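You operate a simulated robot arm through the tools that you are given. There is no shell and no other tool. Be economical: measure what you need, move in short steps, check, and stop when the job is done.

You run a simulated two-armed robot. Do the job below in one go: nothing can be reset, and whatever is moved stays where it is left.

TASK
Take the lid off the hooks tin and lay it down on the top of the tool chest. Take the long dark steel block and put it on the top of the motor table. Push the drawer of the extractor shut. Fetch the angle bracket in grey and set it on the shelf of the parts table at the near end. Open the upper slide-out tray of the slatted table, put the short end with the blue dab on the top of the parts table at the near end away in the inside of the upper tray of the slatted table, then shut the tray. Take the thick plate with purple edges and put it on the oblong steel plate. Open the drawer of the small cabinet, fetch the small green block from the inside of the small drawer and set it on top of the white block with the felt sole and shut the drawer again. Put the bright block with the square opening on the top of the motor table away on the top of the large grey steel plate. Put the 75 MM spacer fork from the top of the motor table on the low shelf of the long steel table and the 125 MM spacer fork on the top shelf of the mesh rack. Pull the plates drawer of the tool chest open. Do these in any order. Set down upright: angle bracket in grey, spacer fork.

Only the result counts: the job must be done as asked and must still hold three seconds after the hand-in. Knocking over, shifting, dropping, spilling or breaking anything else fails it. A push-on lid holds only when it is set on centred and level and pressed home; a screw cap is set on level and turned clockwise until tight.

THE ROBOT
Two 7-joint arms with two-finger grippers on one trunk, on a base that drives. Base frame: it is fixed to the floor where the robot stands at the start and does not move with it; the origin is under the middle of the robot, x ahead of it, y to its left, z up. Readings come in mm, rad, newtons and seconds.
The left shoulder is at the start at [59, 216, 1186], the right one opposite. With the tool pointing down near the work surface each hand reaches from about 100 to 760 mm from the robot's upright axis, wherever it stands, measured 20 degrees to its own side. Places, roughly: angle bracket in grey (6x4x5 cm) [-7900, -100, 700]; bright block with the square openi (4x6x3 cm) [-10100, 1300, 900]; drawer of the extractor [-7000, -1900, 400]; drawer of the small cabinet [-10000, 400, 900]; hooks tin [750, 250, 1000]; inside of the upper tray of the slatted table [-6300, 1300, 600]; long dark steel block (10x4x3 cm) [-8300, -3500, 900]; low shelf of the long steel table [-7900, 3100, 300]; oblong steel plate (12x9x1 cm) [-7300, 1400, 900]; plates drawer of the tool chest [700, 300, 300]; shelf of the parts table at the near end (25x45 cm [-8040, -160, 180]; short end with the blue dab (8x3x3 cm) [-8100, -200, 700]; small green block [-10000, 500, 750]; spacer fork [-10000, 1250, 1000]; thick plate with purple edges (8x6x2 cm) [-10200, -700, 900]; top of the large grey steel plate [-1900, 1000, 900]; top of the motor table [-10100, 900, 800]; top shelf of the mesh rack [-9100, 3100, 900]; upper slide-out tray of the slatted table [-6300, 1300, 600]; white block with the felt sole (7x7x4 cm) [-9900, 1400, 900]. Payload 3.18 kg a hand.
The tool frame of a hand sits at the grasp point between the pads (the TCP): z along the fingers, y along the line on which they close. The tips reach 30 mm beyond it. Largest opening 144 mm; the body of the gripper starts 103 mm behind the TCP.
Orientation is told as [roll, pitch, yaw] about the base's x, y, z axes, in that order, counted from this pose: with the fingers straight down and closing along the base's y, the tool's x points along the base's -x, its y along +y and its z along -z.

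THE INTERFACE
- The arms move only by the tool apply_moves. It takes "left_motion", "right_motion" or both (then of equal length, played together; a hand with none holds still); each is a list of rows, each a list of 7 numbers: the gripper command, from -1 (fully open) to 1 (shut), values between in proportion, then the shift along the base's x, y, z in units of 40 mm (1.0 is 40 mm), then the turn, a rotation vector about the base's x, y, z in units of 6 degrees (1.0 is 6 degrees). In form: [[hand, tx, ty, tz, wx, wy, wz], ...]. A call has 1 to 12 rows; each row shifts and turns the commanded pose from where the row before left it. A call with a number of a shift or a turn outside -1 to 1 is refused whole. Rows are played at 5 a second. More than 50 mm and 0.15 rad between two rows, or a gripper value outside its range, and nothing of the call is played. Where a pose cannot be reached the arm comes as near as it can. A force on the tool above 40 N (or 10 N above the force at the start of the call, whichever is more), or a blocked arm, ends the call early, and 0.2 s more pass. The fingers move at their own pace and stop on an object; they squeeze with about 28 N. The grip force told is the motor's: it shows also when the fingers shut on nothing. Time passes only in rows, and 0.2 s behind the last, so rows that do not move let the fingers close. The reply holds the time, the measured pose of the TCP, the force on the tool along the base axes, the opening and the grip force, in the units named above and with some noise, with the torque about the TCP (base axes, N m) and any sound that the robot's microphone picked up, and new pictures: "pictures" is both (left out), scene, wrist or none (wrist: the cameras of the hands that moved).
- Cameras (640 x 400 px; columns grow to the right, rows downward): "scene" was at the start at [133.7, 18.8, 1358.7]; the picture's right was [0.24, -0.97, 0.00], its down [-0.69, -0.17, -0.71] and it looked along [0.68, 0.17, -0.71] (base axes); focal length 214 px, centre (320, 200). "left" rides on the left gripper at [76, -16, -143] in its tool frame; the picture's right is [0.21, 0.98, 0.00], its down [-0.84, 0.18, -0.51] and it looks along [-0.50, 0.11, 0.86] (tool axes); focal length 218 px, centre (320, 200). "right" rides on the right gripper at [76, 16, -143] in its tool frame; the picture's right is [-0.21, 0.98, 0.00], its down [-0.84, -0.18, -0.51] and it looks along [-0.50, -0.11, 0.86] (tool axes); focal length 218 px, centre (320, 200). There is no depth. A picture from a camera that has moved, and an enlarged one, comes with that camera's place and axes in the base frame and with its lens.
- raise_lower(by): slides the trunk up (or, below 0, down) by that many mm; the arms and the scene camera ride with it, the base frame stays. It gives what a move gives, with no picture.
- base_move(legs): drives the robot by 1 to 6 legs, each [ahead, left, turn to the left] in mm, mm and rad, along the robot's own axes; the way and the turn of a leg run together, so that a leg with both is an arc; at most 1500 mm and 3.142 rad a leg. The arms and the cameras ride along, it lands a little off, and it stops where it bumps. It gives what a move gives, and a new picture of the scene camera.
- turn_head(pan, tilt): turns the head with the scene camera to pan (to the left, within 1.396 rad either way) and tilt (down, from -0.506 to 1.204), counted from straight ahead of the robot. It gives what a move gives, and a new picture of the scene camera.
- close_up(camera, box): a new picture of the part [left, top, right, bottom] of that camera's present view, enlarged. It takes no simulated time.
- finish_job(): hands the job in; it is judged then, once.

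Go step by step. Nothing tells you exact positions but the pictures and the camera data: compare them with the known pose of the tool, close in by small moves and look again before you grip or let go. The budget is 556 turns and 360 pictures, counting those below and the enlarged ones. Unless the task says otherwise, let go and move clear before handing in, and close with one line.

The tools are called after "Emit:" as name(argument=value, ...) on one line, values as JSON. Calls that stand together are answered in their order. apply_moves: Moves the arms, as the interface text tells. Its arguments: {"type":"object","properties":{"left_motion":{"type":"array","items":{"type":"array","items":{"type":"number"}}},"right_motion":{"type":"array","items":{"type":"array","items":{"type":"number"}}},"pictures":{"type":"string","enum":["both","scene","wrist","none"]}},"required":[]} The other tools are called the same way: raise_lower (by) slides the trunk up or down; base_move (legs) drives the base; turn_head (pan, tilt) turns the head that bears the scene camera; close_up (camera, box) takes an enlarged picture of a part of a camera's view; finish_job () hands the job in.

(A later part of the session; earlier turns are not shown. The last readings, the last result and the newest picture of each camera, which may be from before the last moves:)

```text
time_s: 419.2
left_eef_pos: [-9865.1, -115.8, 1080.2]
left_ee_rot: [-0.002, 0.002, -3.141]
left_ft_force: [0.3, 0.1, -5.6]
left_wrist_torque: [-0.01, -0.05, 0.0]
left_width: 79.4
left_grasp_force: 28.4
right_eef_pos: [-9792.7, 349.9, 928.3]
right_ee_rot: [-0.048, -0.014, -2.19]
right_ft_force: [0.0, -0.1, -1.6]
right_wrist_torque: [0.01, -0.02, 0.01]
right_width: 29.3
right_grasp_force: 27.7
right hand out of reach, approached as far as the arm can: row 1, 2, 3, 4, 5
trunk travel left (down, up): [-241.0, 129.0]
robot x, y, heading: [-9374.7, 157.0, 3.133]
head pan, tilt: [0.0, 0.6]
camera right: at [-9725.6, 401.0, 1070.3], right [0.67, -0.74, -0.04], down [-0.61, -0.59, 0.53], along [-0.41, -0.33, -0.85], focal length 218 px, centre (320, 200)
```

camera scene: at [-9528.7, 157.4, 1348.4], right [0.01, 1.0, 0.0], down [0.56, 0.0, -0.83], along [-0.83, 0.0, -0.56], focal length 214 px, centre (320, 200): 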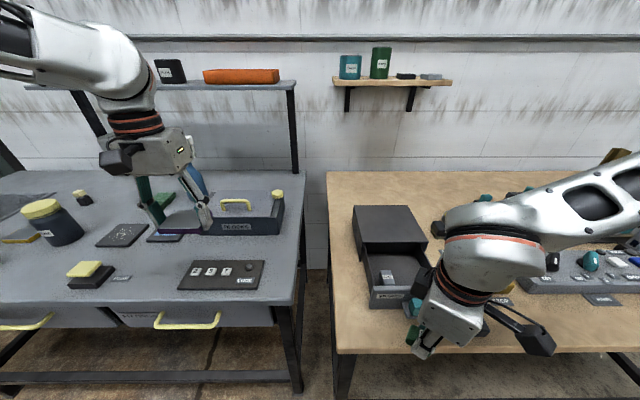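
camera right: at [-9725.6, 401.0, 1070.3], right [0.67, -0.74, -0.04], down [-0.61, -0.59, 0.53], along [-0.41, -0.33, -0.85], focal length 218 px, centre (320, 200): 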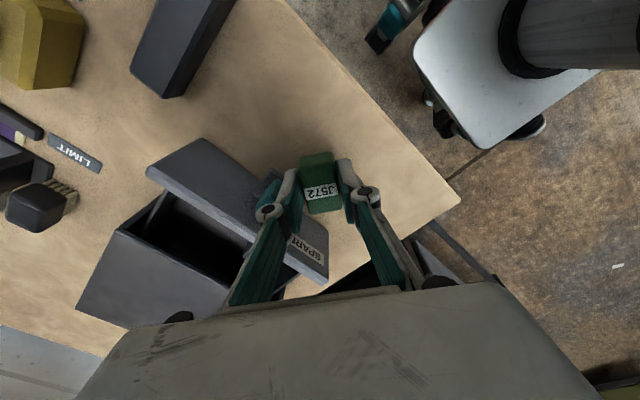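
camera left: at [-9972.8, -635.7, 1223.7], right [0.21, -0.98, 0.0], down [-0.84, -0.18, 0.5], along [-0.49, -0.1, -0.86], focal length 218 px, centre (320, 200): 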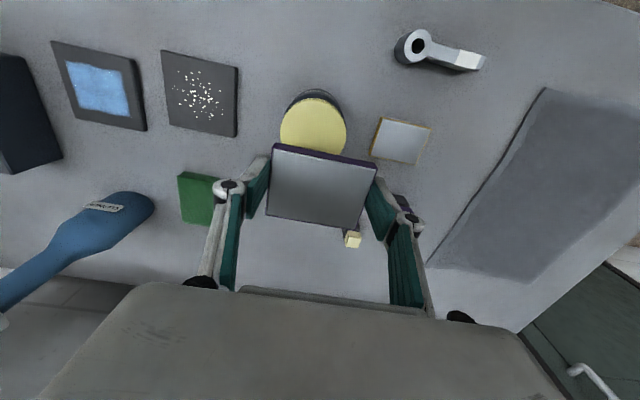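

Emit:
base_move(legs=[[35, 0, 0]])

Emit:
apply_moves(right_motion=[[1, 0.3, 0, 0, 0, 0, -1], [1, 0, 0, 0, 0, 0, -1], [1, 0, 0, 0, 0, 0, -1], [1, 0, 0, 0, 0, 0, -1], [1, -0.4, 0, 0, 0, 0, -1], [1, -0.4, 0, 0, 0, 0, 0], [1, -0.4, 0, 0, 0, 0, 0], [1, -0.4, 0, 0, 0, 0, 0], [1, 0, 0, 0, 0, 0, 0]], pictures="wrist")

```text
time_s: 420.1
left_eef_pos: [-9902.5, -116.2, 1080.2]
left_ee_rot: [-0.002, 0.004, -3.14]
left_ft_force: [-0.6, 0.5, -7.4]
left_wrist_torque: [0.0, -0.1, 0.02]
left_width: 79.4
left_grasp_force: 28.1
right_eef_pos: [-9825.8, 350.6, 928.7]
right_ee_rot: [-0.047, -0.013, -2.19]
right_ft_force: [-0.5, -0.2, -1.2]
right_wrist_torque: [0.02, -0.05, 0.0]
right_width: 29.2
right_grasp_force: 28.2
trunk travel left (down, up): [-241.0, 129.0]
robot x, y, heading: [-9405.7, 156.8, 3.134]
head pan, tilt: [0.0, 0.6]
camera scene: at [-9565.1, 157.7, 1348.2], right [0.01, 1.0, 0.0], down [0.57, 0.0, -0.82], along [-0.82, 0.0, -0.57], focal length 214 px, centre (320, 200)
```

scene: 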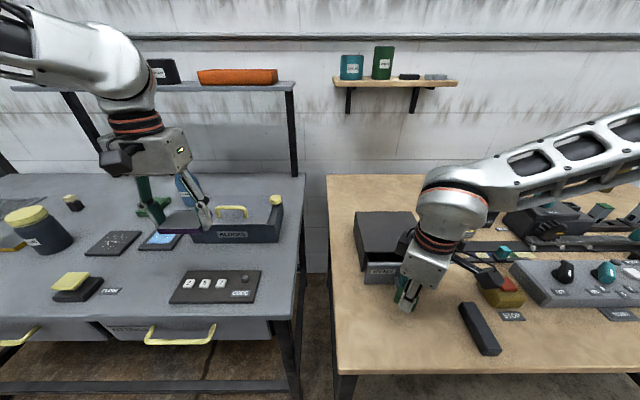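

```text
time_s: 422.1
left_eef_pos: [-9898.1, -116.6, 1081.3]
left_ee_rot: [-0.002, -0.001, 3.142]
left_ft_force: [-0.4, 0.6, -5.6]
left_wrist_torque: [-0.01, -0.04, 0.01]
left_width: 79.8
left_grasp_force: 28.1
right_eef_pos: [-9869.4, 347.2, 928.3]
right_ee_rot: [-0.043, -0.003, -2.715]
right_ft_force: [37.8, -6.9, -4.0]
right_wrist_torque: [-0.19, -0.93, -0.37]
right_width: 29.1
right_grasp_force: 27.7
trunk travel left (down, up): [-241.0, 129.0]
robot x, y, heading: [-9405.5, 157.0, 3.137]
head pan, tilt: [0.0, 0.6]
camera right: at [-9789.1, 360.6, 1070.9], right [0.21, -0.98, -0.04], down [-0.83, -0.21, 0.52], along [-0.51, -0.08, -0.85], focal length 218 px, centre (320, 200)
```

right: 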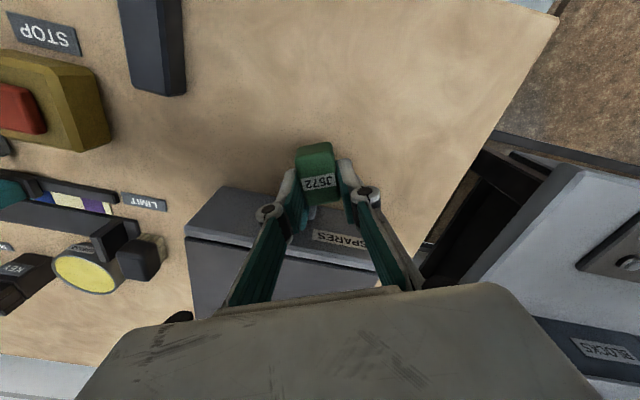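

Drawer is shut (solid stop). Back off, raise, and move to the right end of the table.

Emit:
apply_moves(right_motion=[[1, 0.4, 0, 0, 0, 0, 0], [1, 0.7, 0, 0.5, 0, 0, 0], [1, 0.3, 0, 1, 0, 0, 0], [1, 0, 0, 1, 0, 0, -0.5], [1, 0, 0, 1, 0, 0, -1], [1, 0, 0, 0.5, 0, 0, -1], [1, 0, 0, 0, 0, 0, -1], [1, 0, 0, 0, 0, 0, -0.8]], pictures="none")

Emit:
close_up(camera="scene", box=[340, 190, 520, 350])

```text
time_s: 423.9
left_eef_pos: [-9901.4, -116.3, 1080.8]
left_ee_rot: [-0.002, 0.004, -3.141]
left_ft_force: [0.0, -0.4, -6.2]
left_wrist_torque: [0.0, -0.07, 0.0]
left_width: 79.7
left_grasp_force: 27.7
right_eef_pos: [-9821.1, 350.0, 1089.5]
right_ee_rot: [-0.047, -0.013, 3.117]
right_ft_force: [1.4, 0.6, -1.3]
right_wrist_torque: [-0.02, -0.03, 0.02]
right_width: 29.2
right_grasp_force: 28.0
trunk travel left (down, up): [-241.0, 129.0]
robot x, y, heading: [-9408.6, 160.6, 3.139]
head pan, tilt: [0.0, 0.6]
```

```text
2.50 times, centred on (430, 270) of scene
camera zoom: at [-9563.6, 157.6, 1348.3], right [0.01, 1.0, 0.0], down [0.57, 0.0, -0.82], along [-0.82, 0.0, -0.57], focal length 536 px, centre (45, 25)
```

zoom: 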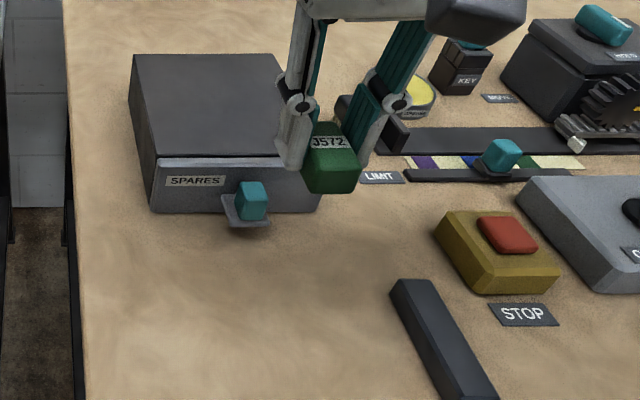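

Emit:
base_move(legs=[[-100, 0, 0], [0, -1030, 0]])

Emit:
apply_moves(right_motion=[[1, 0, 0, 0, -0.45, 0.1, 0], [1, 0, 0, 0, 0, 0, 0]], pictures="both")

```text
time_s: 433.9
left_eef_pos: [-9796.1, 909.1, 1081.7]
left_ee_rot: [-0.003, 0.004, -3.134]
left_ft_force: [0.5, -0.4, -5.7]
left_wrist_torque: [0.01, -0.04, 0.02]
left_width: 79.7
left_grasp_force: 27.7
right_eef_pos: [-9719.8, 1376.2, 1087.8]
right_ee_rot: [-0.049, -0.012, 3.126]
right_ft_force: [0.1, -0.2, -0.9]
right_wrist_torque: [-0.02, 0.0, 0.0]
right_width: 29.4
right_grasp_force: 28.0
trunk travel left (down, up): [-241.0, 129.0]
robot x, y, heading: [-9305.7, 1188.2, -3.145]
head pan, tilt: [0.0, 0.6]
camera scene: at [-9460.8, 1185.8, 1348.3], right [0.0, 1.0, 0.0], down [0.57, 0.0, -0.82], along [-0.82, 0.0, -0.57], focal length 214 px, centre (320, 200)
```

scene: 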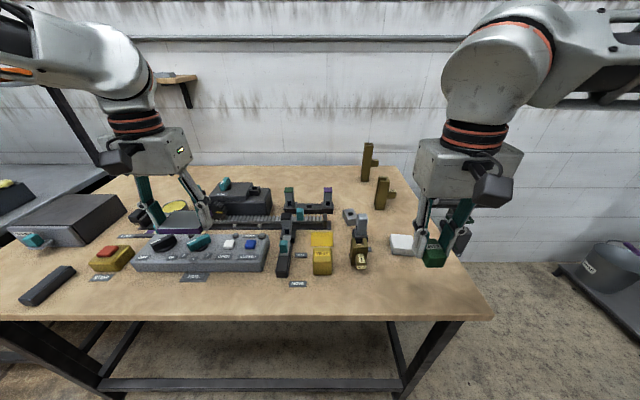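

```text
time_s: 434.6
left_eef_pos: [-9795.4, 908.5, 1078.9]
left_ee_rot: [-0.002, 0.004, -3.135]
left_ft_force: [0.3, -0.2, -6.0]
left_wrist_torque: [-0.02, -0.02, 0.0]
left_width: 79.8
left_grasp_force: 27.7
right_eef_pos: [-9720.0, 1376.2, 1090.1]
right_ee_rot: [-0.003, -0.022, 3.125]
right_ft_force: [-0.2, -0.6, -1.4]
right_wrist_torque: [0.0, -0.01, 0.02]
right_width: 29.4
right_grasp_force: 27.7
trunk travel left (down, up): [-241.0, 129.0]
robot x, y, heading: [-9305.6, 1186.5, -3.138]
head pan, tilt: [0.0, 0.6]
camera scene: at [-9460.8, 1185.2, 1348.3], right [0.0, 1.0, 0.0], down [0.57, 0.0, -0.82], along [-0.82, 0.0, -0.57], focal length 214 px, centre (320, 200)
camera right: at [-9639.8, 1358.8, 1231.0], right [-0.22, -0.97, 0.0], down [-0.83, 0.19, 0.53], along [-0.51, 0.12, -0.85], focal length 218 px, centre (320, 200)
```

scene: 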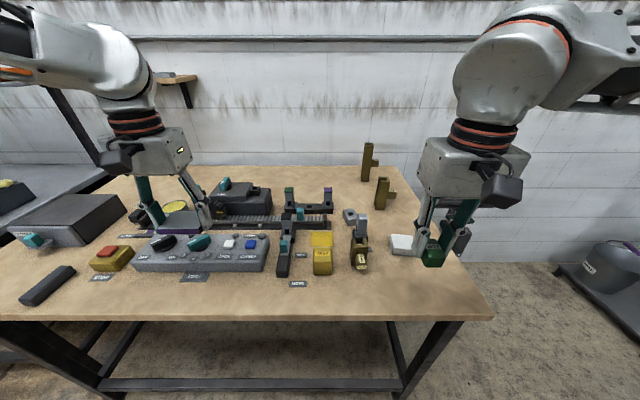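
right: 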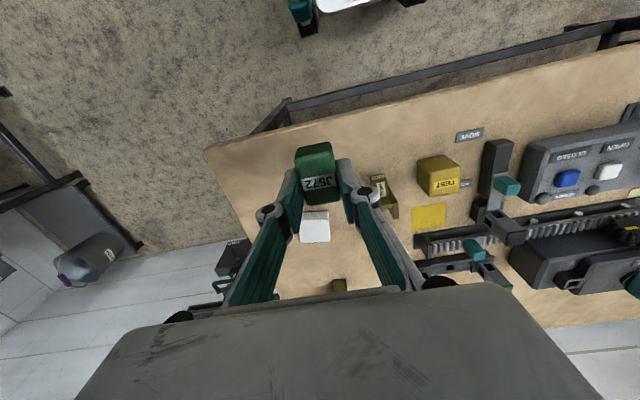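

Emit:
close_up(camera="scene", box=[270, 130, 470, 290])

Emit:
close_up(camera="right", box=[220, 130, 420, 300])

```text
2.50 times, centred on (370, 210) of scene
camera zoom: at [-9460.8, 1185.2, 1348.3], right [0.0, 1.0, 0.0], down [0.57, 0.0, -0.82], along [-0.82, 0.0, -0.57], focal length 536 px, centre (195, 175)
```

zoom: 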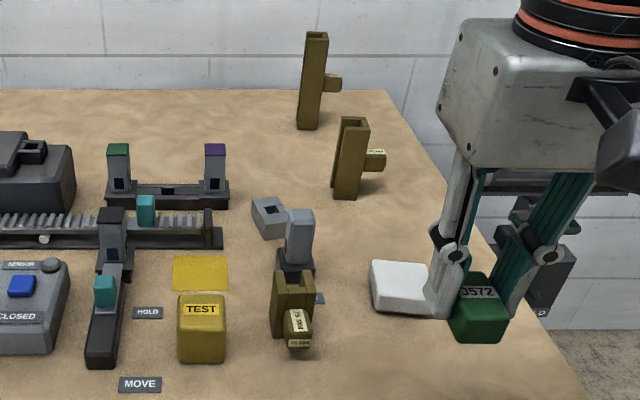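

```text
2.35 times, centred on (320, 215) of right
camera zoom: at [-9639.8, 1358.8, 1231.0], right [-0.22, -0.97, 0.0], down [-0.83, 0.19, 0.53], along [-0.51, 0.12, -0.85], focal length 514 px, centre (320, 165)
```

zoom: 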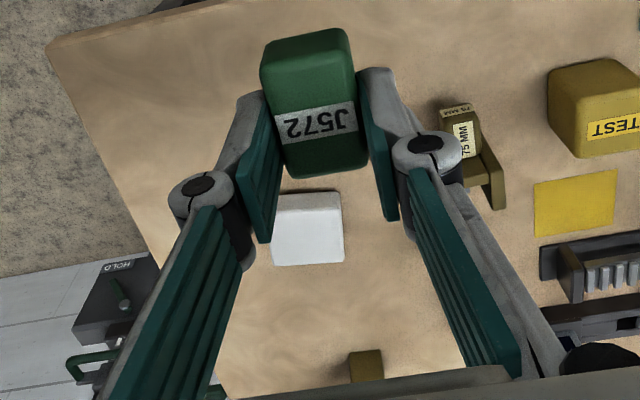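

Emit:
base_move(legs=[[90, -10, 0]])

Emit:
apply_moves(right_motion=[[1, -0.9, 0.4, -0.3, 0, 0.1, 0], [1, -0.9, 0.4, -0.3, 0, 0.1, 0], [1, -0.5, 0.2, -0.3, 0, 0, 0], [1, 0, 0, -1, 0, 0, 0], [1, 0, 0, -1, 0, 0, 0], [1, 0, 0, 0, 0, 0, 0]], pictures="wrist")

Emit:
close_up(camera="scene", box=[330, 170, 530, 300])

```text
time_s: 435.7
left_eef_pos: [-9884.8, 917.9, 1079.6]
left_ee_rot: [-0.001, 0.004, -3.134]
left_ft_force: [-0.5, 0.2, -5.7]
left_wrist_torque: [0.01, -0.06, 0.01]
left_width: 79.7
left_grasp_force: 28.3
right_eef_pos: [-9810.2, 1386.2, 1088.9]
right_ee_rot: [-0.002, -0.022, 3.125]
right_ft_force: [-0.1, 0.1, -1.0]
right_wrist_torque: [-0.02, -0.03, 0.0]
right_width: 29.3
right_grasp_force: 28.0
trunk travel left (down, up): [-241.0, 129.0]
robot x, y, heading: [-9398.4, 1194.9, -3.137]
head pan, tilt: [0.0, 0.6]
camera scene: at [-9551.1, 1195.4, 1348.3], right [0.0, 1.0, 0.0], down [0.57, 0.0, -0.82], along [-0.82, 0.0, -0.57], focal length 214 px, centre (320, 200)
```

scene: 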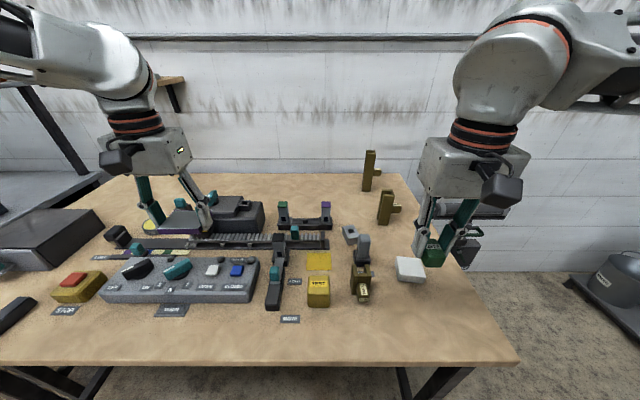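

```text
time_s: 437.1
left_eef_pos: [-9884.1, 918.5, 1080.6]
left_ee_rot: [-0.001, 0.004, -3.134]
left_ft_force: [0.0, 0.3, -6.2]
left_wrist_torque: [0.03, 0.0, -0.02]
left_width: 79.5
left_grasp_force: 27.7
right_eef_pos: [-9902.0, 1426.8, 972.9]
right_ee_rot: [-0.001, -0.045, 3.127]
right_ft_force: [1.6, -0.5, -1.4]
right_wrist_torque: [0.02, 0.04, 0.02]
right_width: 29.3
right_grasp_force: 27.9
trunk travel left (down, up): [-241.0, 129.0]
robot x, y, heading: [-9394.2, 1194.3, -3.134]
head pan, tilt: [0.0, 0.6]
camera right: at [-9819.1, 1409.6, 1113.5], right [-0.22, -0.97, 0.01], down [-0.82, 0.19, 0.54], along [-0.53, 0.12, -0.84], focal length 218 px, centre (320, 200)
```

right: 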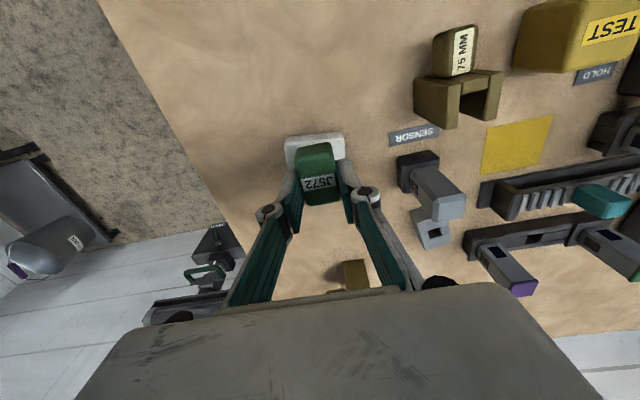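

```text
3.08 times, centred on (430, 235) of scene
camera zoom: at [-9549.9, 1195.1, 1348.4], right [0.0, 1.0, 0.0], down [0.56, 0.0, -0.83], along [-0.83, 0.0, -0.56], focal length 660 px, centre (-18, 92)
```

zoom: 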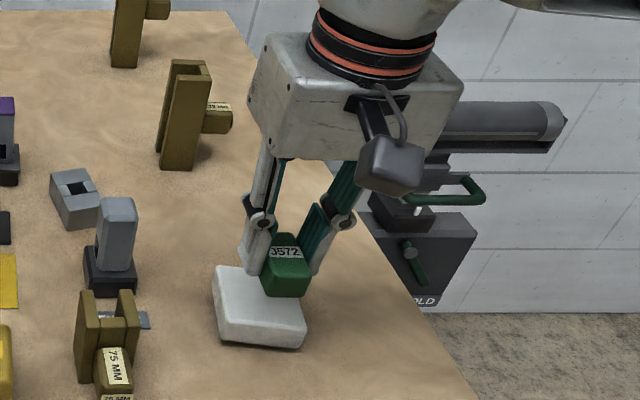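

Emit:
apply_moves(right_motion=[[1, -0.25, 0.12, 0, 0, -0.43, 0], [1, 0, 0, -0.6, 0, 0, 0], [1, 0, 0, 0, 0, 0, 0]], pictures="wrist")

Emit:
close_up(camera="scene", box=[370, 200, 490, 300])

```text
time_s: 437.9
left_eef_pos: [-9884.6, 917.9, 1078.4]
left_ee_rot: [-0.002, 0.004, -3.135]
left_ft_force: [0.0, -0.3, -5.5]
left_wrist_torque: [0.0, -0.03, 0.0]
left_width: 79.3
left_grasp_force: 27.7
right_eef_pos: [-9912.5, 1431.9, 949.5]
right_ee_rot: [-0.001, 0.0, 3.126]
right_ft_force: [0.3, 0.4, -0.5]
right_wrist_torque: [0.05, 0.02, -0.01]
right_width: 29.3
right_grasp_force: 28.3
trunk travel left (down, up): [-241.0, 129.0]
robot x, y, heading: [-9396.5, 1199.7, -3.137]
head pan, tilt: [0.0, 0.6]
camera right: at [-9835.0, 1414.1, 1093.3], right [-0.22, -0.97, 0.0], down [-0.84, 0.19, 0.51], along [-0.49, 0.12, -0.86], focal length 218 px, centre (320, 200)
```

right: 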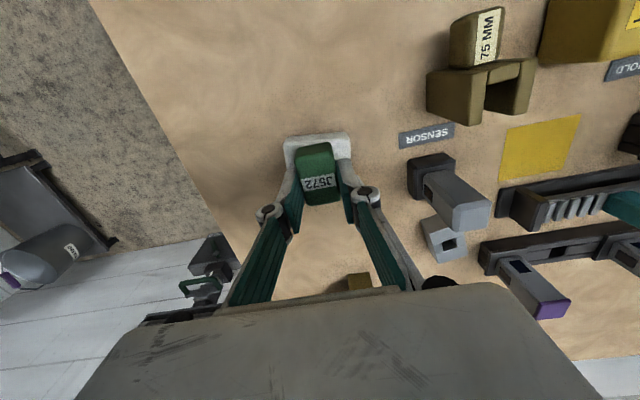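

```text
4.00 times, centred on (430, 250) of scene
camera zoom: at [-9550.0, 1195.0, 1348.4], right [0.0, 1.0, 0.0], down [0.57, 0.0, -0.82], along [-0.82, 0.0, -0.57], focal length 858 px, centre (-120, 0)
```

zoom: 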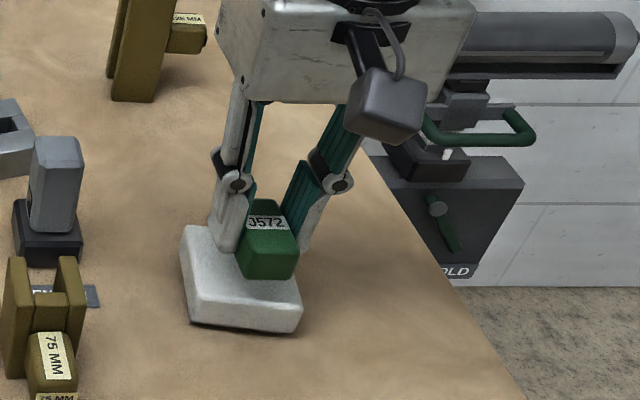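

Emit:
apply_moves(right_motion=[[1, 0, -0.12, -0.3, 0, 0, 0], [1, 0, 0, -0.12, 0, 0, 0], [1, 0, 0, 0, 0, 0, 0]], pictures="none")

Emit:
apply_moves(right_motion=[[1, 0, 0, -0.1, 0, 0, 0], [1, 0, 0, -0.1, 0, 0, 0], [1, 0, 0, 0, 0, 0, 0]], pictures="none")

Emit:
close_up(camera="scene", box=[370, 200, 490, 300])

```text
time_s: 438.7
left_eef_pos: [-9884.7, 918.4, 1079.4]
left_ee_rot: [-0.002, 0.005, -3.134]
left_ft_force: [0.5, 0.0, -5.8]
left_wrist_torque: [-0.01, -0.06, -0.01]
left_width: 79.7
left_grasp_force: 27.9
right_eef_pos: [-9911.2, 1425.6, 932.8]
right_ee_rot: [-0.001, 0.0, 3.126]
right_ft_force: [0.4, -0.3, -0.9]
right_wrist_torque: [-0.01, 0.02, 0.0]
right_width: 29.5
right_grasp_force: 28.3
trunk travel left (down, up): [-241.0, 129.0]
robot x, y, heading: [-9396.2, 1194.6, -3.138]
head pan, tilt: [0.0, 0.6]
```

```text
time_s: 439.5
left_eef_pos: [-9884.7, 919.0, 1079.3]
left_ee_rot: [-0.001, 0.004, -3.134]
left_ft_force: [-0.2, -0.6, -5.7]
left_wrist_torque: [-0.02, -0.05, -0.01]
left_width: 79.4
left_grasp_force: 27.6
right_eef_pos: [-9912.1, 1424.7, 923.8]
right_ee_rot: [-0.002, -0.001, 3.125]
right_ft_force: [-0.3, -0.1, -1.7]
right_wrist_torque: [0.03, 0.03, -0.02]
right_width: 29.1
right_grasp_force: 28.3
trunk travel left (down, up): [-241.0, 129.0]
robot x, y, heading: [-9396.7, 1197.4, -3.141]
head pan, tilt: [0.0, 0.6]
```

```text
4.00 times, centred on (430, 250) of scene
camera zoom: at [-9550.3, 1195.2, 1348.3], right [0.0, 1.0, 0.0], down [0.57, 0.0, -0.82], along [-0.82, 0.0, -0.57], focal length 858 px, centre (-120, 0)
```

zoom: 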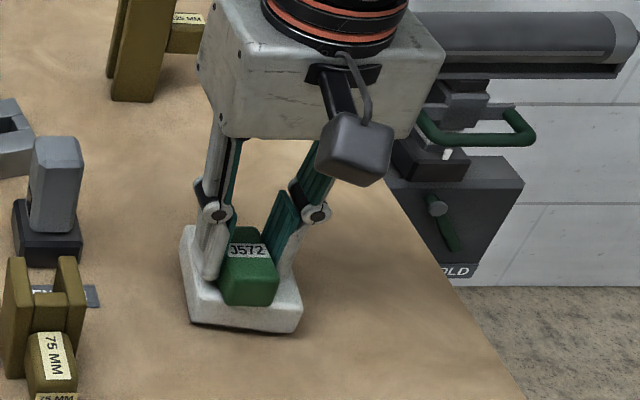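

Emit:
apply_moves(right_motion=[[1, -0.25, 0.05, 0.05, 0, 0, 0], [1, 0, 0, -0.15, 0, 0, 0], [1, 0, 0, -0.08, 0, 0, 0], [1, 0, 0, 0, 0, 0, 0]], pictures="none")

Emit:
close_up(camera="scene", box=[370, 200, 490, 300])

```text
time_s: 440.5
left_eef_pos: [-9883.0, 918.2, 1080.5]
left_ee_rot: [-0.002, 0.001, -3.135]
left_ft_force: [-0.1, 0.8, -6.0]
left_wrist_torque: [0.02, -0.06, 0.02]
left_width: 79.7
left_grasp_force: 28.0
right_eef_pos: [-9920.4, 1428.3, 920.1]
right_ee_rot: [-0.002, -0.005, 3.124]
right_ft_force: [-0.8, 4.7, 27.1]
right_wrist_torque: [0.11, 0.08, -0.04]
right_width: 30.0
right_grasp_force: 27.8
trunk travel left (down, up): [-241.0, 129.0]
robot x, y, heading: [-9394.3, 1192.1, -3.139]
head pan, tilt: [0.0, 0.6]
```

```text
4.00 times, centred on (430, 250) of scene
camera zoom: at [-9548.5, 1194.9, 1348.8], right [0.0, 1.0, 0.0], down [0.56, 0.0, -0.83], along [-0.83, 0.0, -0.56], focal length 858 px, centre (-120, 0)
```

zoom: 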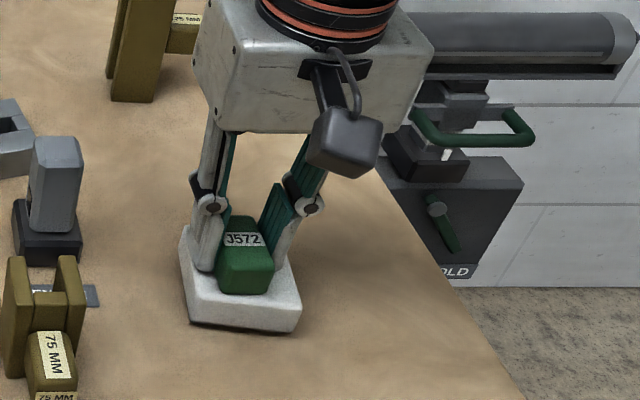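

Emit:
apply_moves(right_motion=[[1, 0, 0, 0.08, 0, 0, 0], [0.38, 0, 0, 0, 0, 0, 0], [0.38, 0, 0, 0, 0, 0, 0], [0.38, 0, 0, 0.5, 0, 0, 0], [0.38, 0, 0, 1, 0, 0, 0], [0.38, 0.3, -0.3, 1, 0, 0, 0], [0.38, 0.5, -0.3, 0.5, 0, 0, 0]], pictures="both")

```text
time_s: 442.1
left_eef_pos: [-9884.9, 918.3, 1080.0]
left_ee_rot: [-0.001, 0.004, -3.134]
left_ft_force: [-1.1, 0.5, -5.7]
left_wrist_torque: [0.0, -0.08, -0.01]
left_width: 79.6
left_grasp_force: 27.7
right_eef_pos: [-9888.5, 1405.2, 1041.9]
right_ee_rot: [-0.002, 0.0, 3.126]
right_ft_force: [-0.4, -1.1, 0.6]
right_wrist_torque: [-0.01, 0.02, -0.02]
right_width: 44.8
right_grasp_force: 0.0
trunk travel left (down, up): [-241.0, 129.0]
robot x, y, heading: [-9394.9, 1200.0, -3.141]
head pan, tilt: [0.0, 0.6]
camera scene: at [-9549.7, 1195.1, 1348.4], right [0.0, 1.0, 0.0], down [0.56, 0.0, -0.83], along [-0.83, 0.0, -0.56], focal length 214 px, centre (320, 200)
camera right: at [-9812.4, 1387.8, 1185.3], right [-0.22, -0.97, 0.0], down [-0.84, 0.19, 0.51], along [-0.49, 0.12, -0.86], focal length 218 px, centre (320, 200)
```

scene: 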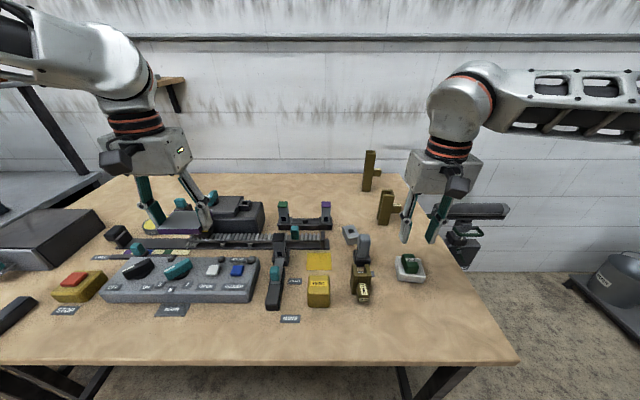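
right: 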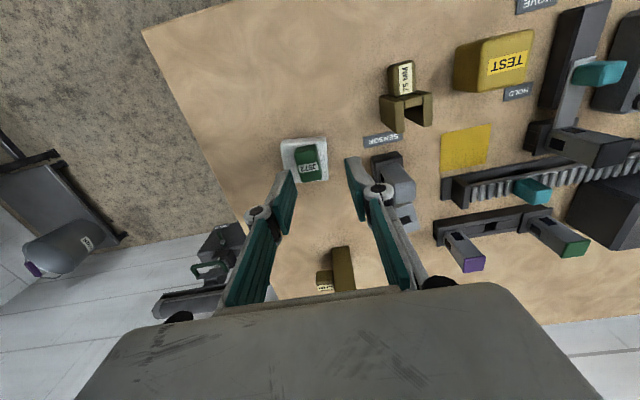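

Emit:
close_up(camera="scene", box=[340, 140, 430, 230])

Emit:
close_up(camera="right", box=[290, 220, 390, 300])

```text
4.44 times, centred on (385, 185) of scene
camera zoom: at [-9549.7, 1195.1, 1348.4], right [0.0, 1.0, 0.0], down [0.56, 0.0, -0.83], along [-0.83, 0.0, -0.56], focal length 953 px, centre (31, 267)
```

zoom: 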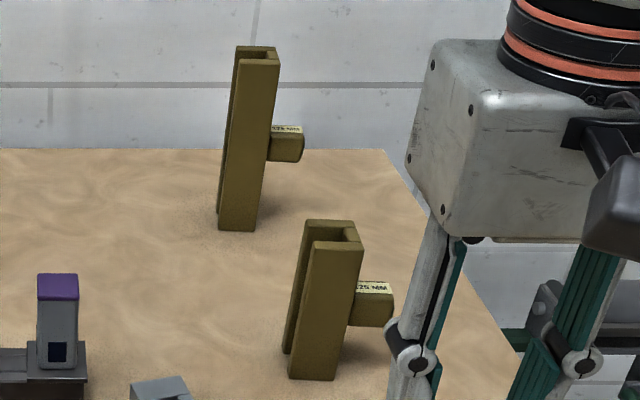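

```text
5.00 times, centred on (340, 260) of right
camera zoom: at [-9812.4, 1387.8, 1185.3], right [-0.22, -0.97, 0.0], down [-0.84, 0.19, 0.51], along [-0.49, 0.12, -0.86], focal length 1091 px, centre (220, -100)
```

zoom: 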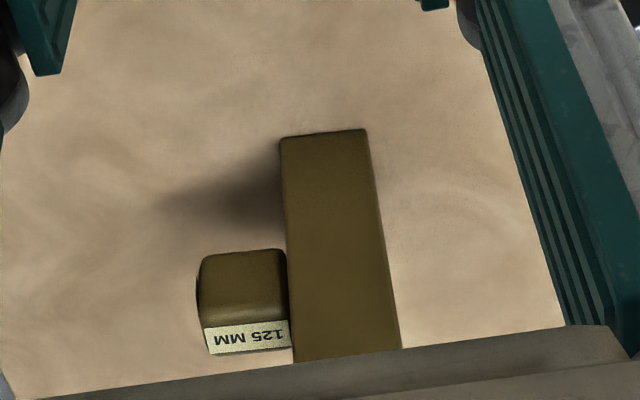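

Emit:
turn_head(pan=-0.7, tilt=0.6)

```text
time_s: 443.1
left_eef_pos: [-9885.0, 918.3, 1079.5]
left_ee_rot: [-0.002, 0.003, -3.134]
left_ft_force: [-1.1, 0.6, -6.1]
left_wrist_torque: [-0.03, -0.03, -0.02]
left_width: 79.8
left_grasp_force: 28.2
right_eef_pos: [-9890.0, 1405.3, 1040.4]
right_ee_rot: [-0.002, 0.0, 3.126]
right_ft_force: [-0.2, 0.9, 0.4]
right_wrist_torque: [0.02, 0.02, 0.01]
right_width: 44.7
right_grasp_force: 0.1
trunk travel left (down, up): [-241.0, 129.0]
robot x, y, heading: [-9396.4, 1196.7, -3.144]
head pan, tilt: [-0.7, 0.6]
camera scene: at [-9529.7, 1252.2, 1348.3], right [0.64, 0.77, 0.0], down [0.43, -0.36, -0.82], along [-0.63, 0.53, -0.57], focal length 214 px, centre (320, 200)
```

scene: 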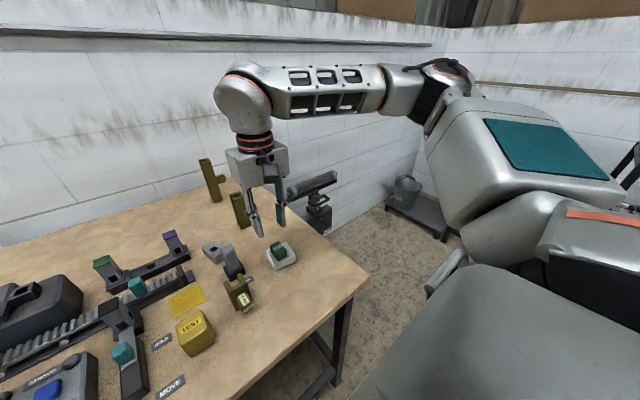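

Emit:
close_up(camera="scene", box=[250, 150, 400, 290])

```text
2.86 times, centred on (325, 220) of scene
camera zoom: at [-9529.7, 1252.2, 1348.3], right [0.64, 0.77, 0.0], down [0.43, -0.36, -0.82], along [-0.63, 0.53, -0.57], focal length 613 px, centre (306, 143)
```

zoom: 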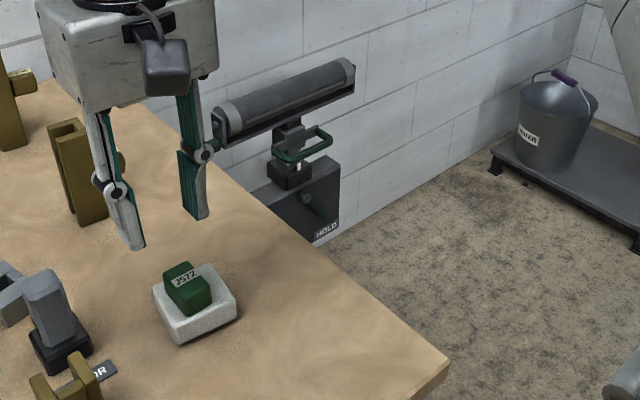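

Emit:
apply_moves(right_motion=[[0.38, 1, 0, 0.7, 0, 0, 0], [0.38, 1, 0, 0.7, 0, 0, 0], [0.38, 1, 0, 0.7, 0, 0, 0], [0.38, 0.5, 0, 0.5, 0, 0, 0]], left_motion=[[1, 0.5, 0, 0.5, 0, 0, 0], [1, 0.5, 0, 0.5, 0, 0, 0], [1, 0.5, 0, 0.5, 0, 0, 0], [1, 0, 0, 0, 0, 0, 0]], pictures="none")

Emit:
base_move(legs=[[-200, 0, 0], [0, -850, 0], [0, 0, 1.57]])

Emit:
turn_head(pan=-0.6, tilt=0.6)

```text
time_s: 444.1
left_eef_pos: [-9825.0, 920.8, 1140.3]
left_ee_rot: [0.001, 0.003, -3.133]
left_ft_force: [-0.1, 0.0, -4.8]
left_wrist_torque: [-0.06, -0.05, 0.03]
left_width: 79.8
left_grasp_force: 27.9
right_eef_pos: [-9747.2, 1406.0, 1145.3]
right_ee_rot: [-0.002, -0.001, 3.126]
right_ft_force: [0.0, -0.1, -1.0]
right_wrist_torque: [-0.04, -0.01, -0.01]
right_width: 44.7
right_grasp_force: 0.1
trunk travel left (down, up): [-241.0, 129.0]
robot x, y, heading: [-9394.9, 1195.5, -3.141]
head pan, tilt: [-0.7, 0.6]
```

```text
time_s: 456.9
left_eef_pos: [-8928.6, 1601.5, 1139.6]
left_ee_rot: [-0.003, 0.001, -1.593]
left_ft_force: [0.2, -0.5, -4.9]
left_wrist_torque: [0.04, 0.0, 0.01]
left_width: 79.9
left_grasp_force: 28.1
right_eef_pos: [-9413.3, 1692.1, 1144.4]
right_ee_rot: [-0.001, 0.0, -1.615]
right_ft_force: [0.2, 1.0, 0.4]
right_wrist_torque: [0.04, 0.02, 0.0]
right_width: 44.7
right_grasp_force: 0.0
trunk travel left (down, up): [-241.0, 129.0]
robot x, y, heading: [-9195.9, 2039.2, -1.604]
head pan, tilt: [-0.7, 0.6]
camera scene: at [-9254.3, 1905.2, 1348.3], right [-0.75, 0.67, 0.0], down [0.38, 0.42, -0.83], along [-0.55, -0.62, -0.56], focal length 214 px, centre (320, 200)
```

scene: 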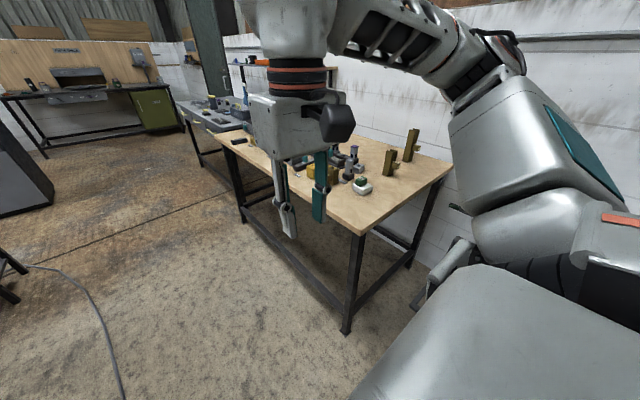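

```text
time_s: 457.5
left_eef_pos: [-8930.0, 1601.1, 1139.2]
left_ee_rot: [-0.002, 0.003, -1.592]
left_ft_force: [-0.4, 0.4, -6.1]
left_wrist_torque: [0.05, 0.01, -0.01]
left_width: 79.9
left_grasp_force: 28.3
right_eef_pos: [-9414.8, 1692.4, 1145.6]
right_ee_rot: [-0.001, -0.001, -1.614]
right_ft_force: [0.8, -0.6, 0.2]
right_wrist_torque: [0.01, -0.01, -0.02]
right_width: 44.5
right_grasp_force: 0.0
trunk travel left (down, up): [-241.0, 129.0]
robot x, y, heading: [-9195.1, 2041.8, -1.599]
head pan, tilt: [-0.6, 0.6]
camera scene: at [-9247.6, 1899.7, 1348.3], right [-0.81, 0.59, 0.0], down [0.33, 0.46, -0.82], along [-0.49, -0.67, -0.57], focal length 214 px, centre (320, 200)
```

scene: 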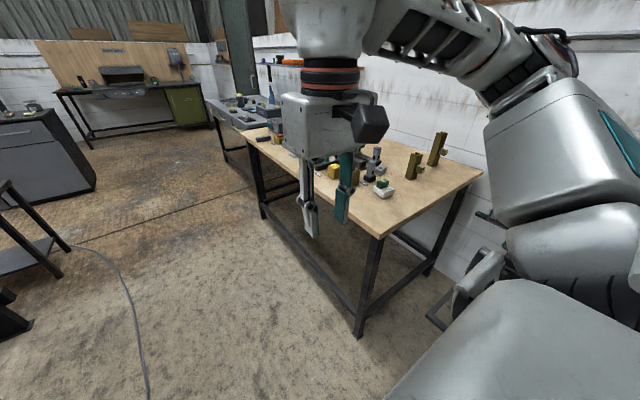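

Emit:
base_move(legs=[[0, 0, 0.03], [0, -550, 0], [110, 0, 0]])

```text
time_s: 464.0
left_eef_pos: [-9462.3, 1500.9, 1138.9]
left_ee_rot: [-0.001, 0.003, -1.559]
left_ft_force: [0.6, -0.2, -5.6]
left_wrist_torque: [0.07, 0.0, -0.01]
left_width: 79.5
left_grasp_force: 28.2
right_eef_pos: [-9948.8, 1575.1, 1144.2]
right_ee_rot: [-0.001, 0.003, -1.583]
right_ft_force: [0.7, -0.3, -0.2]
right_wrist_torque: [0.07, 0.01, -0.02]
right_width: 44.4
right_grasp_force: 0.1
trunk travel left (down, up): [-241.0, 129.0]
robot x, y, heading: [-9740.2, 1927.4, -1.57]
head pan, tilt: [-0.6, 0.6]
camera scene: at [-9790.2, 1787.6, 1348.3], right [-0.83, 0.56, 0.0], down [0.32, 0.47, -0.82], along [-0.46, -0.68, -0.57], focal length 214 px, centre (320, 200)
```

scene: 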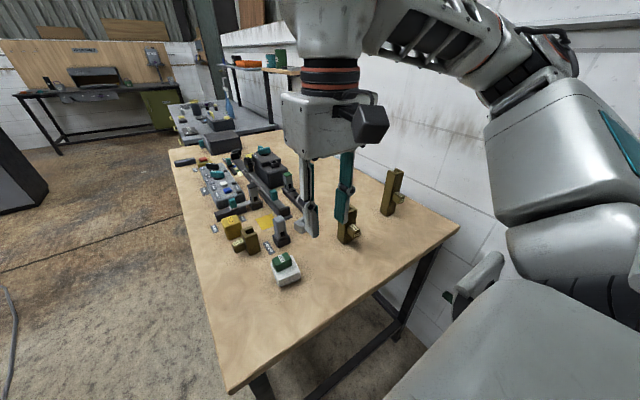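

Emit:
apply_moves(right_motion=[[-0.2, -0.7, -0.2, 0, 0, 0, 0], [-0.2, -0.8, -0.2, -0.2, 0, 0, 0], [-0.2, -0.8, -0.2, -0.2, 0, 0, 0], [-0.2, 0, 0, 0, 0, 0, 0]], pictures="both")

```text
time_s: 465.0
left_eef_pos: [-9462.0, 1500.7, 1139.2]
left_ee_rot: [-0.002, 0.005, -1.558]
left_ft_force: [0.4, 0.3, -5.4]
left_wrist_torque: [0.07, 0.04, 0.0]
left_width: 79.7
left_grasp_force: 28.0
right_eef_pos: [-10039.3, 1552.6, 1129.4]
right_ee_rot: [-0.004, -0.001, -1.582]
right_ft_force: [0.6, 0.0, 0.4]
right_wrist_torque: [-0.01, -0.01, 0.01]
right_width: 86.5
right_grasp_force: 0.0
trunk travel left (down, up): [-241.0, 129.0]
robot x, y, heading: [-9741.1, 1930.2, -1.564]
head pan, tilt: [-0.6, 0.6]
camera scene: at [-9789.4, 1788.2, 1348.3], right [-0.83, 0.56, 0.0], down [0.32, 0.47, -0.83], along [-0.46, -0.68, -0.56], focal length 214 px, centre (320, 200)
camera right: at [-10022.6, 1629.0, 1273.4], right [0.98, -0.22, 0.0], down [-0.19, -0.84, 0.51], along [-0.11, -0.49, -0.86], focal length 218 px, centre (320, 200)
```

scene: 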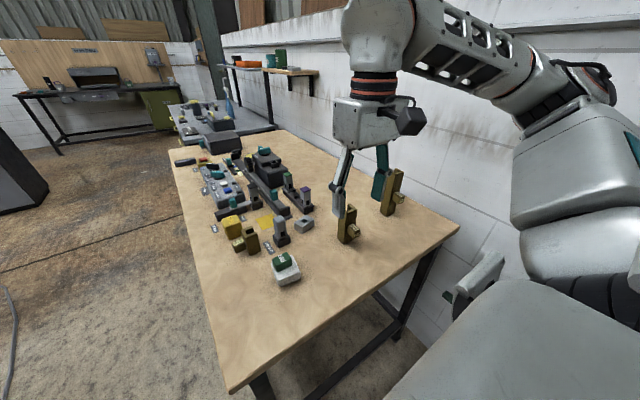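
right: 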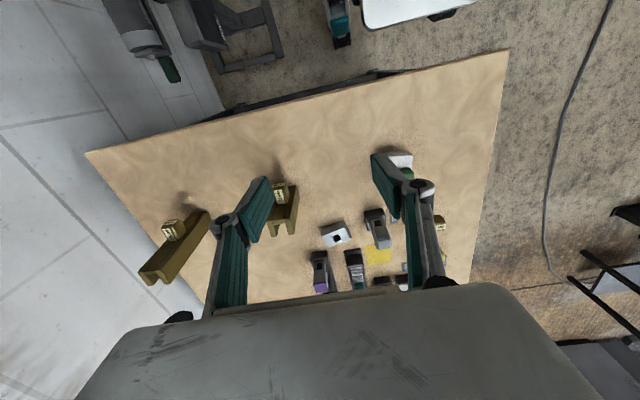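

Emit:
close_up(camera="right", box=[240, 160, 360, 260])

Emit:
close_up(camera="scene", box=[310, 170, 420, 260])

```text
4.00 times, centred on (300, 210) of right
camera zoom: at [-10022.6, 1629.0, 1273.4], right [0.98, -0.22, 0.0], down [-0.19, -0.84, 0.51], along [-0.11, -0.49, -0.86], focal length 873 px, centre (400, 160)
```

zoom: 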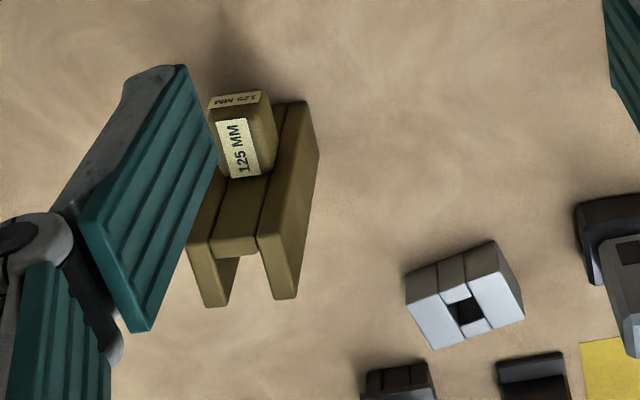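

```text
4.44 times, centred on (365, 215) of scene
camera zoom: at [-9789.4, 1788.2, 1348.3], right [-0.83, 0.56, 0.0], down [0.32, 0.47, -0.83], along [-0.46, -0.68, -0.56], focal length 953 px, centre (120, 133)
```

zoom: 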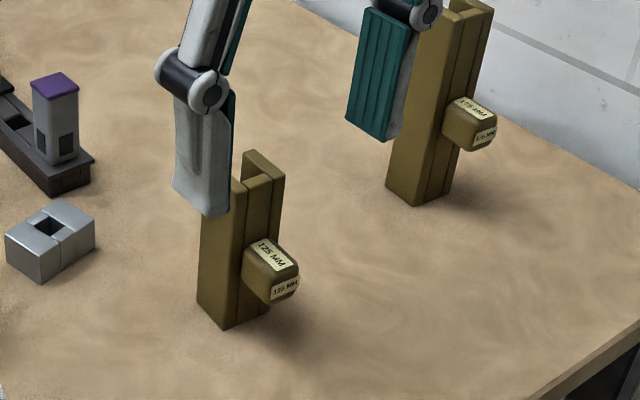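

Emit:
apply_moves(right_motion=[[0, -0.5, -0.7, -0.3, 0, 0, -0.7], [0, -0.7, -0.9, -0.3, 0, 0, -0.65], [0, -0.7, -0.9, -0.3, 0, 0, 0], [0, -0.6, -0.8, -0.3, 0, 0, 0], [0, 0, 0, -0.3, 0, 0, 0], [0, 0, 0, 0, 0, 0, 0]], pictures="wrist")

Emit:
close_up(camera="scene", box=[310, 150, 420, 260])

```text
time_s: 466.4
left_eef_pos: [-9462.1, 1502.3, 1139.1]
left_ee_rot: [-0.001, 0.001, -1.558]
left_ft_force: [1.0, 0.0, -5.9]
left_wrist_torque: [0.02, 0.02, 0.01]
left_width: 79.8
left_grasp_force: 27.8
right_eef_pos: [-10141.5, 1419.8, 1069.9]
right_ee_rot: [-0.002, -0.002, -1.722]
right_ft_force: [0.4, -0.3, 0.5]
right_wrist_torque: [-0.04, 0.03, -0.02]
right_width: 72.0
right_grasp_force: 0.1
trunk travel left (down, up): [-241.0, 129.0]
robot x, y, heading: [-9744.9, 1930.4, -1.568]
head pan, tilt: [-0.6, 0.6]
camera right: at [-10112.9, 1493.8, 1212.4], right [0.93, -0.35, 0.0], down [-0.3, -0.81, 0.51], along [-0.18, -0.47, -0.86], focal length 218 px, centre (320, 200)
```

right: 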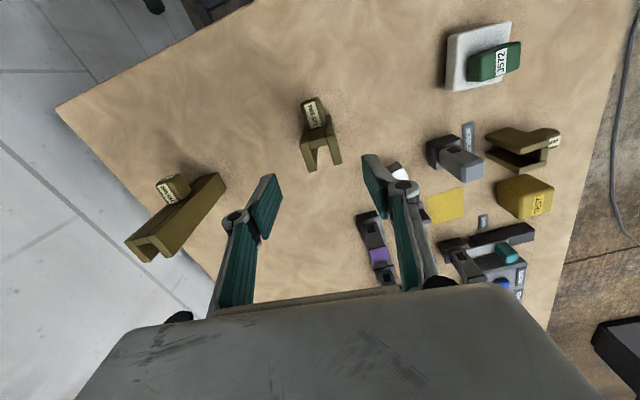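

```text
3.64 times, centred on (365, 205) of scene
camera zoom: at [-9789.9, 1788.6, 1348.4], right [-0.83, 0.56, 0.0], down [0.32, 0.47, -0.83], along [-0.46, -0.68, -0.56], focal length 780 px, centre (156, 182)
```

zoom: 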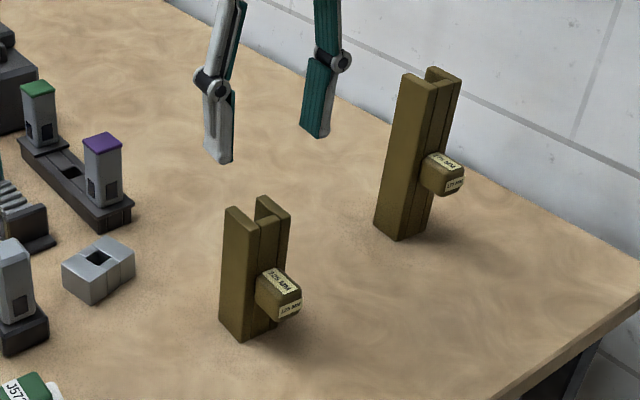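

Emit:
apply_moves(right_motion=[[0, 0, -0.12, -0.9, 0, 0, -0.2], [0, 0, 0, -0.9, 0, 0, 0], [0, 0, 0, -0.8, 0, 0, 0], [0, 0, 0, 0, 0, 0, 0]], pictures="wrist")

Emit:
close_up(camera="scene", box=[310, 150, 420, 260])

```text
time_s: 467.4
left_eef_pos: [-9463.3, 1500.9, 1139.1]
left_ee_rot: [-0.001, 0.002, -1.559]
left_ft_force: [0.4, -0.1, -5.2]
left_wrist_torque: [0.04, 0.02, 0.0]
left_width: 79.8
left_grasp_force: 28.0
right_eef_pos: [-10141.2, 1415.9, 965.5]
right_ee_rot: [-0.002, 0.0, -1.746]
right_ft_force: [0.5, -0.7, 0.2]
right_wrist_torque: [-0.02, 0.03, -0.03]
right_width: 72.0
right_grasp_force: 0.0
trunk travel left (down, up): [-241.0, 129.0]
robot x, y, heading: [-9737.9, 1930.8, -1.573]
head pan, tilt: [-0.6, 0.6]
camera right: at [-10110.9, 1488.1, 1108.9], right [0.93, -0.37, 0.0], down [-0.32, -0.8, 0.51], along [-0.19, -0.47, -0.86], focal length 218 px, centre (320, 200)
```

right: 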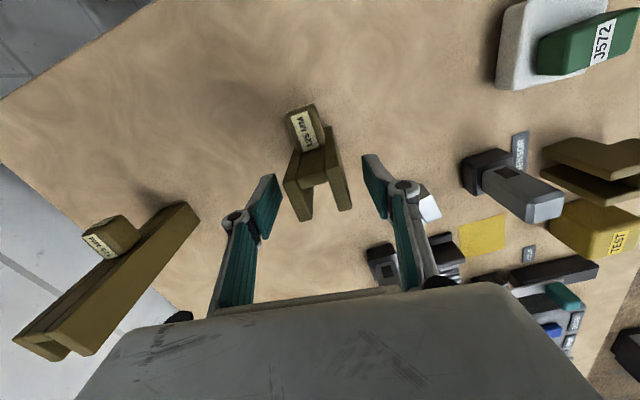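

```text
3.64 times, centred on (365, 205) of scene
camera zoom: at [-9789.9, 1788.8, 1348.5], right [-0.83, 0.56, 0.0], down [0.32, 0.47, -0.83], along [-0.46, -0.68, -0.56], focal length 780 px, centre (156, 182)
```

zoom: 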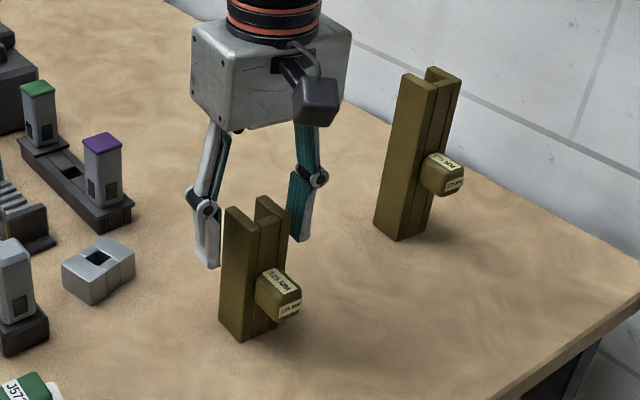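

Emit:
apply_moves(right_motion=[[0, 0, 0.1, -0.2, 0, 0, 0], [1, 0, 0, 0, 0, 0, 0], [1, 0, 0, 0, 0, 0, 0], [1, 0, 0, 0, 0, 0, 0]], pictures="wrist")

Emit:
close_up(camera="scene", box=[310, 150, 420, 260])

```text
time_s: 468.4
left_eef_pos: [-9462.1, 1501.2, 1139.2]
left_ee_rot: [-0.001, 0.002, -1.558]
left_ft_force: [0.1, 0.0, -6.0]
left_wrist_torque: [0.05, 0.04, 0.02]
left_width: 79.5
left_grasp_force: 27.3
right_eef_pos: [-10141.6, 1418.6, 957.0]
right_ee_rot: [-0.002, -0.001, -1.746]
right_ft_force: [-1.6, -1.1, 4.2]
right_wrist_torque: [-0.04, 0.0, 0.0]
right_width: 41.7
right_grasp_force: 28.0
trunk travel left (down, up): [-241.0, 129.0]
robot x, y, heading: [-9740.0, 1930.4, -1.564]
head pan, tilt: [-0.6, 0.6]
camera right: at [-10111.5, 1491.6, 1101.1], right [0.93, -0.37, 0.0], down [-0.32, -0.8, 0.51], along [-0.19, -0.47, -0.86], focal length 218 px, centre (320, 200)
```

right: 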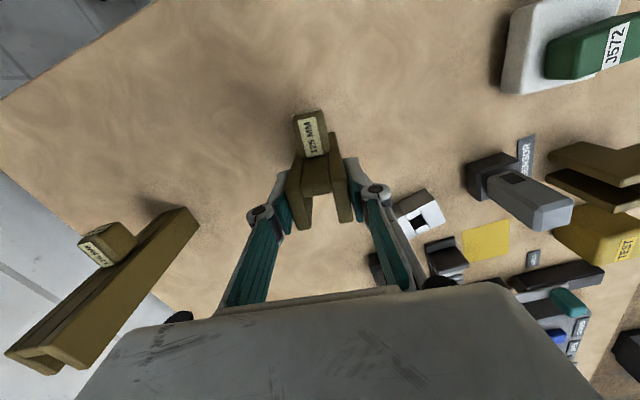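

```text
3.64 times, centred on (365, 205) of scene
camera zoom: at [-9790.2, 1788.5, 1348.4], right [-0.83, 0.56, 0.0], down [0.32, 0.47, -0.83], along [-0.46, -0.68, -0.56], focal length 780 px, centre (156, 182)
```

zoom: 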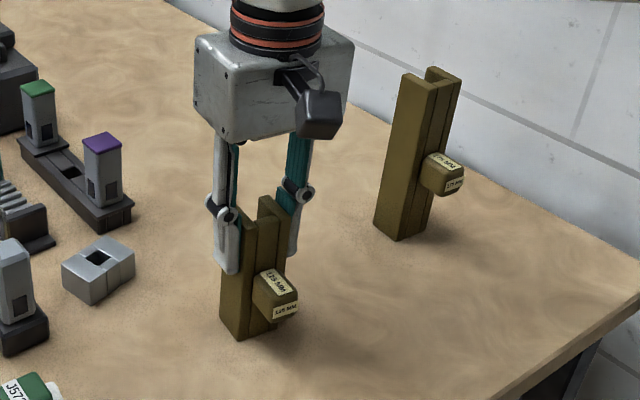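

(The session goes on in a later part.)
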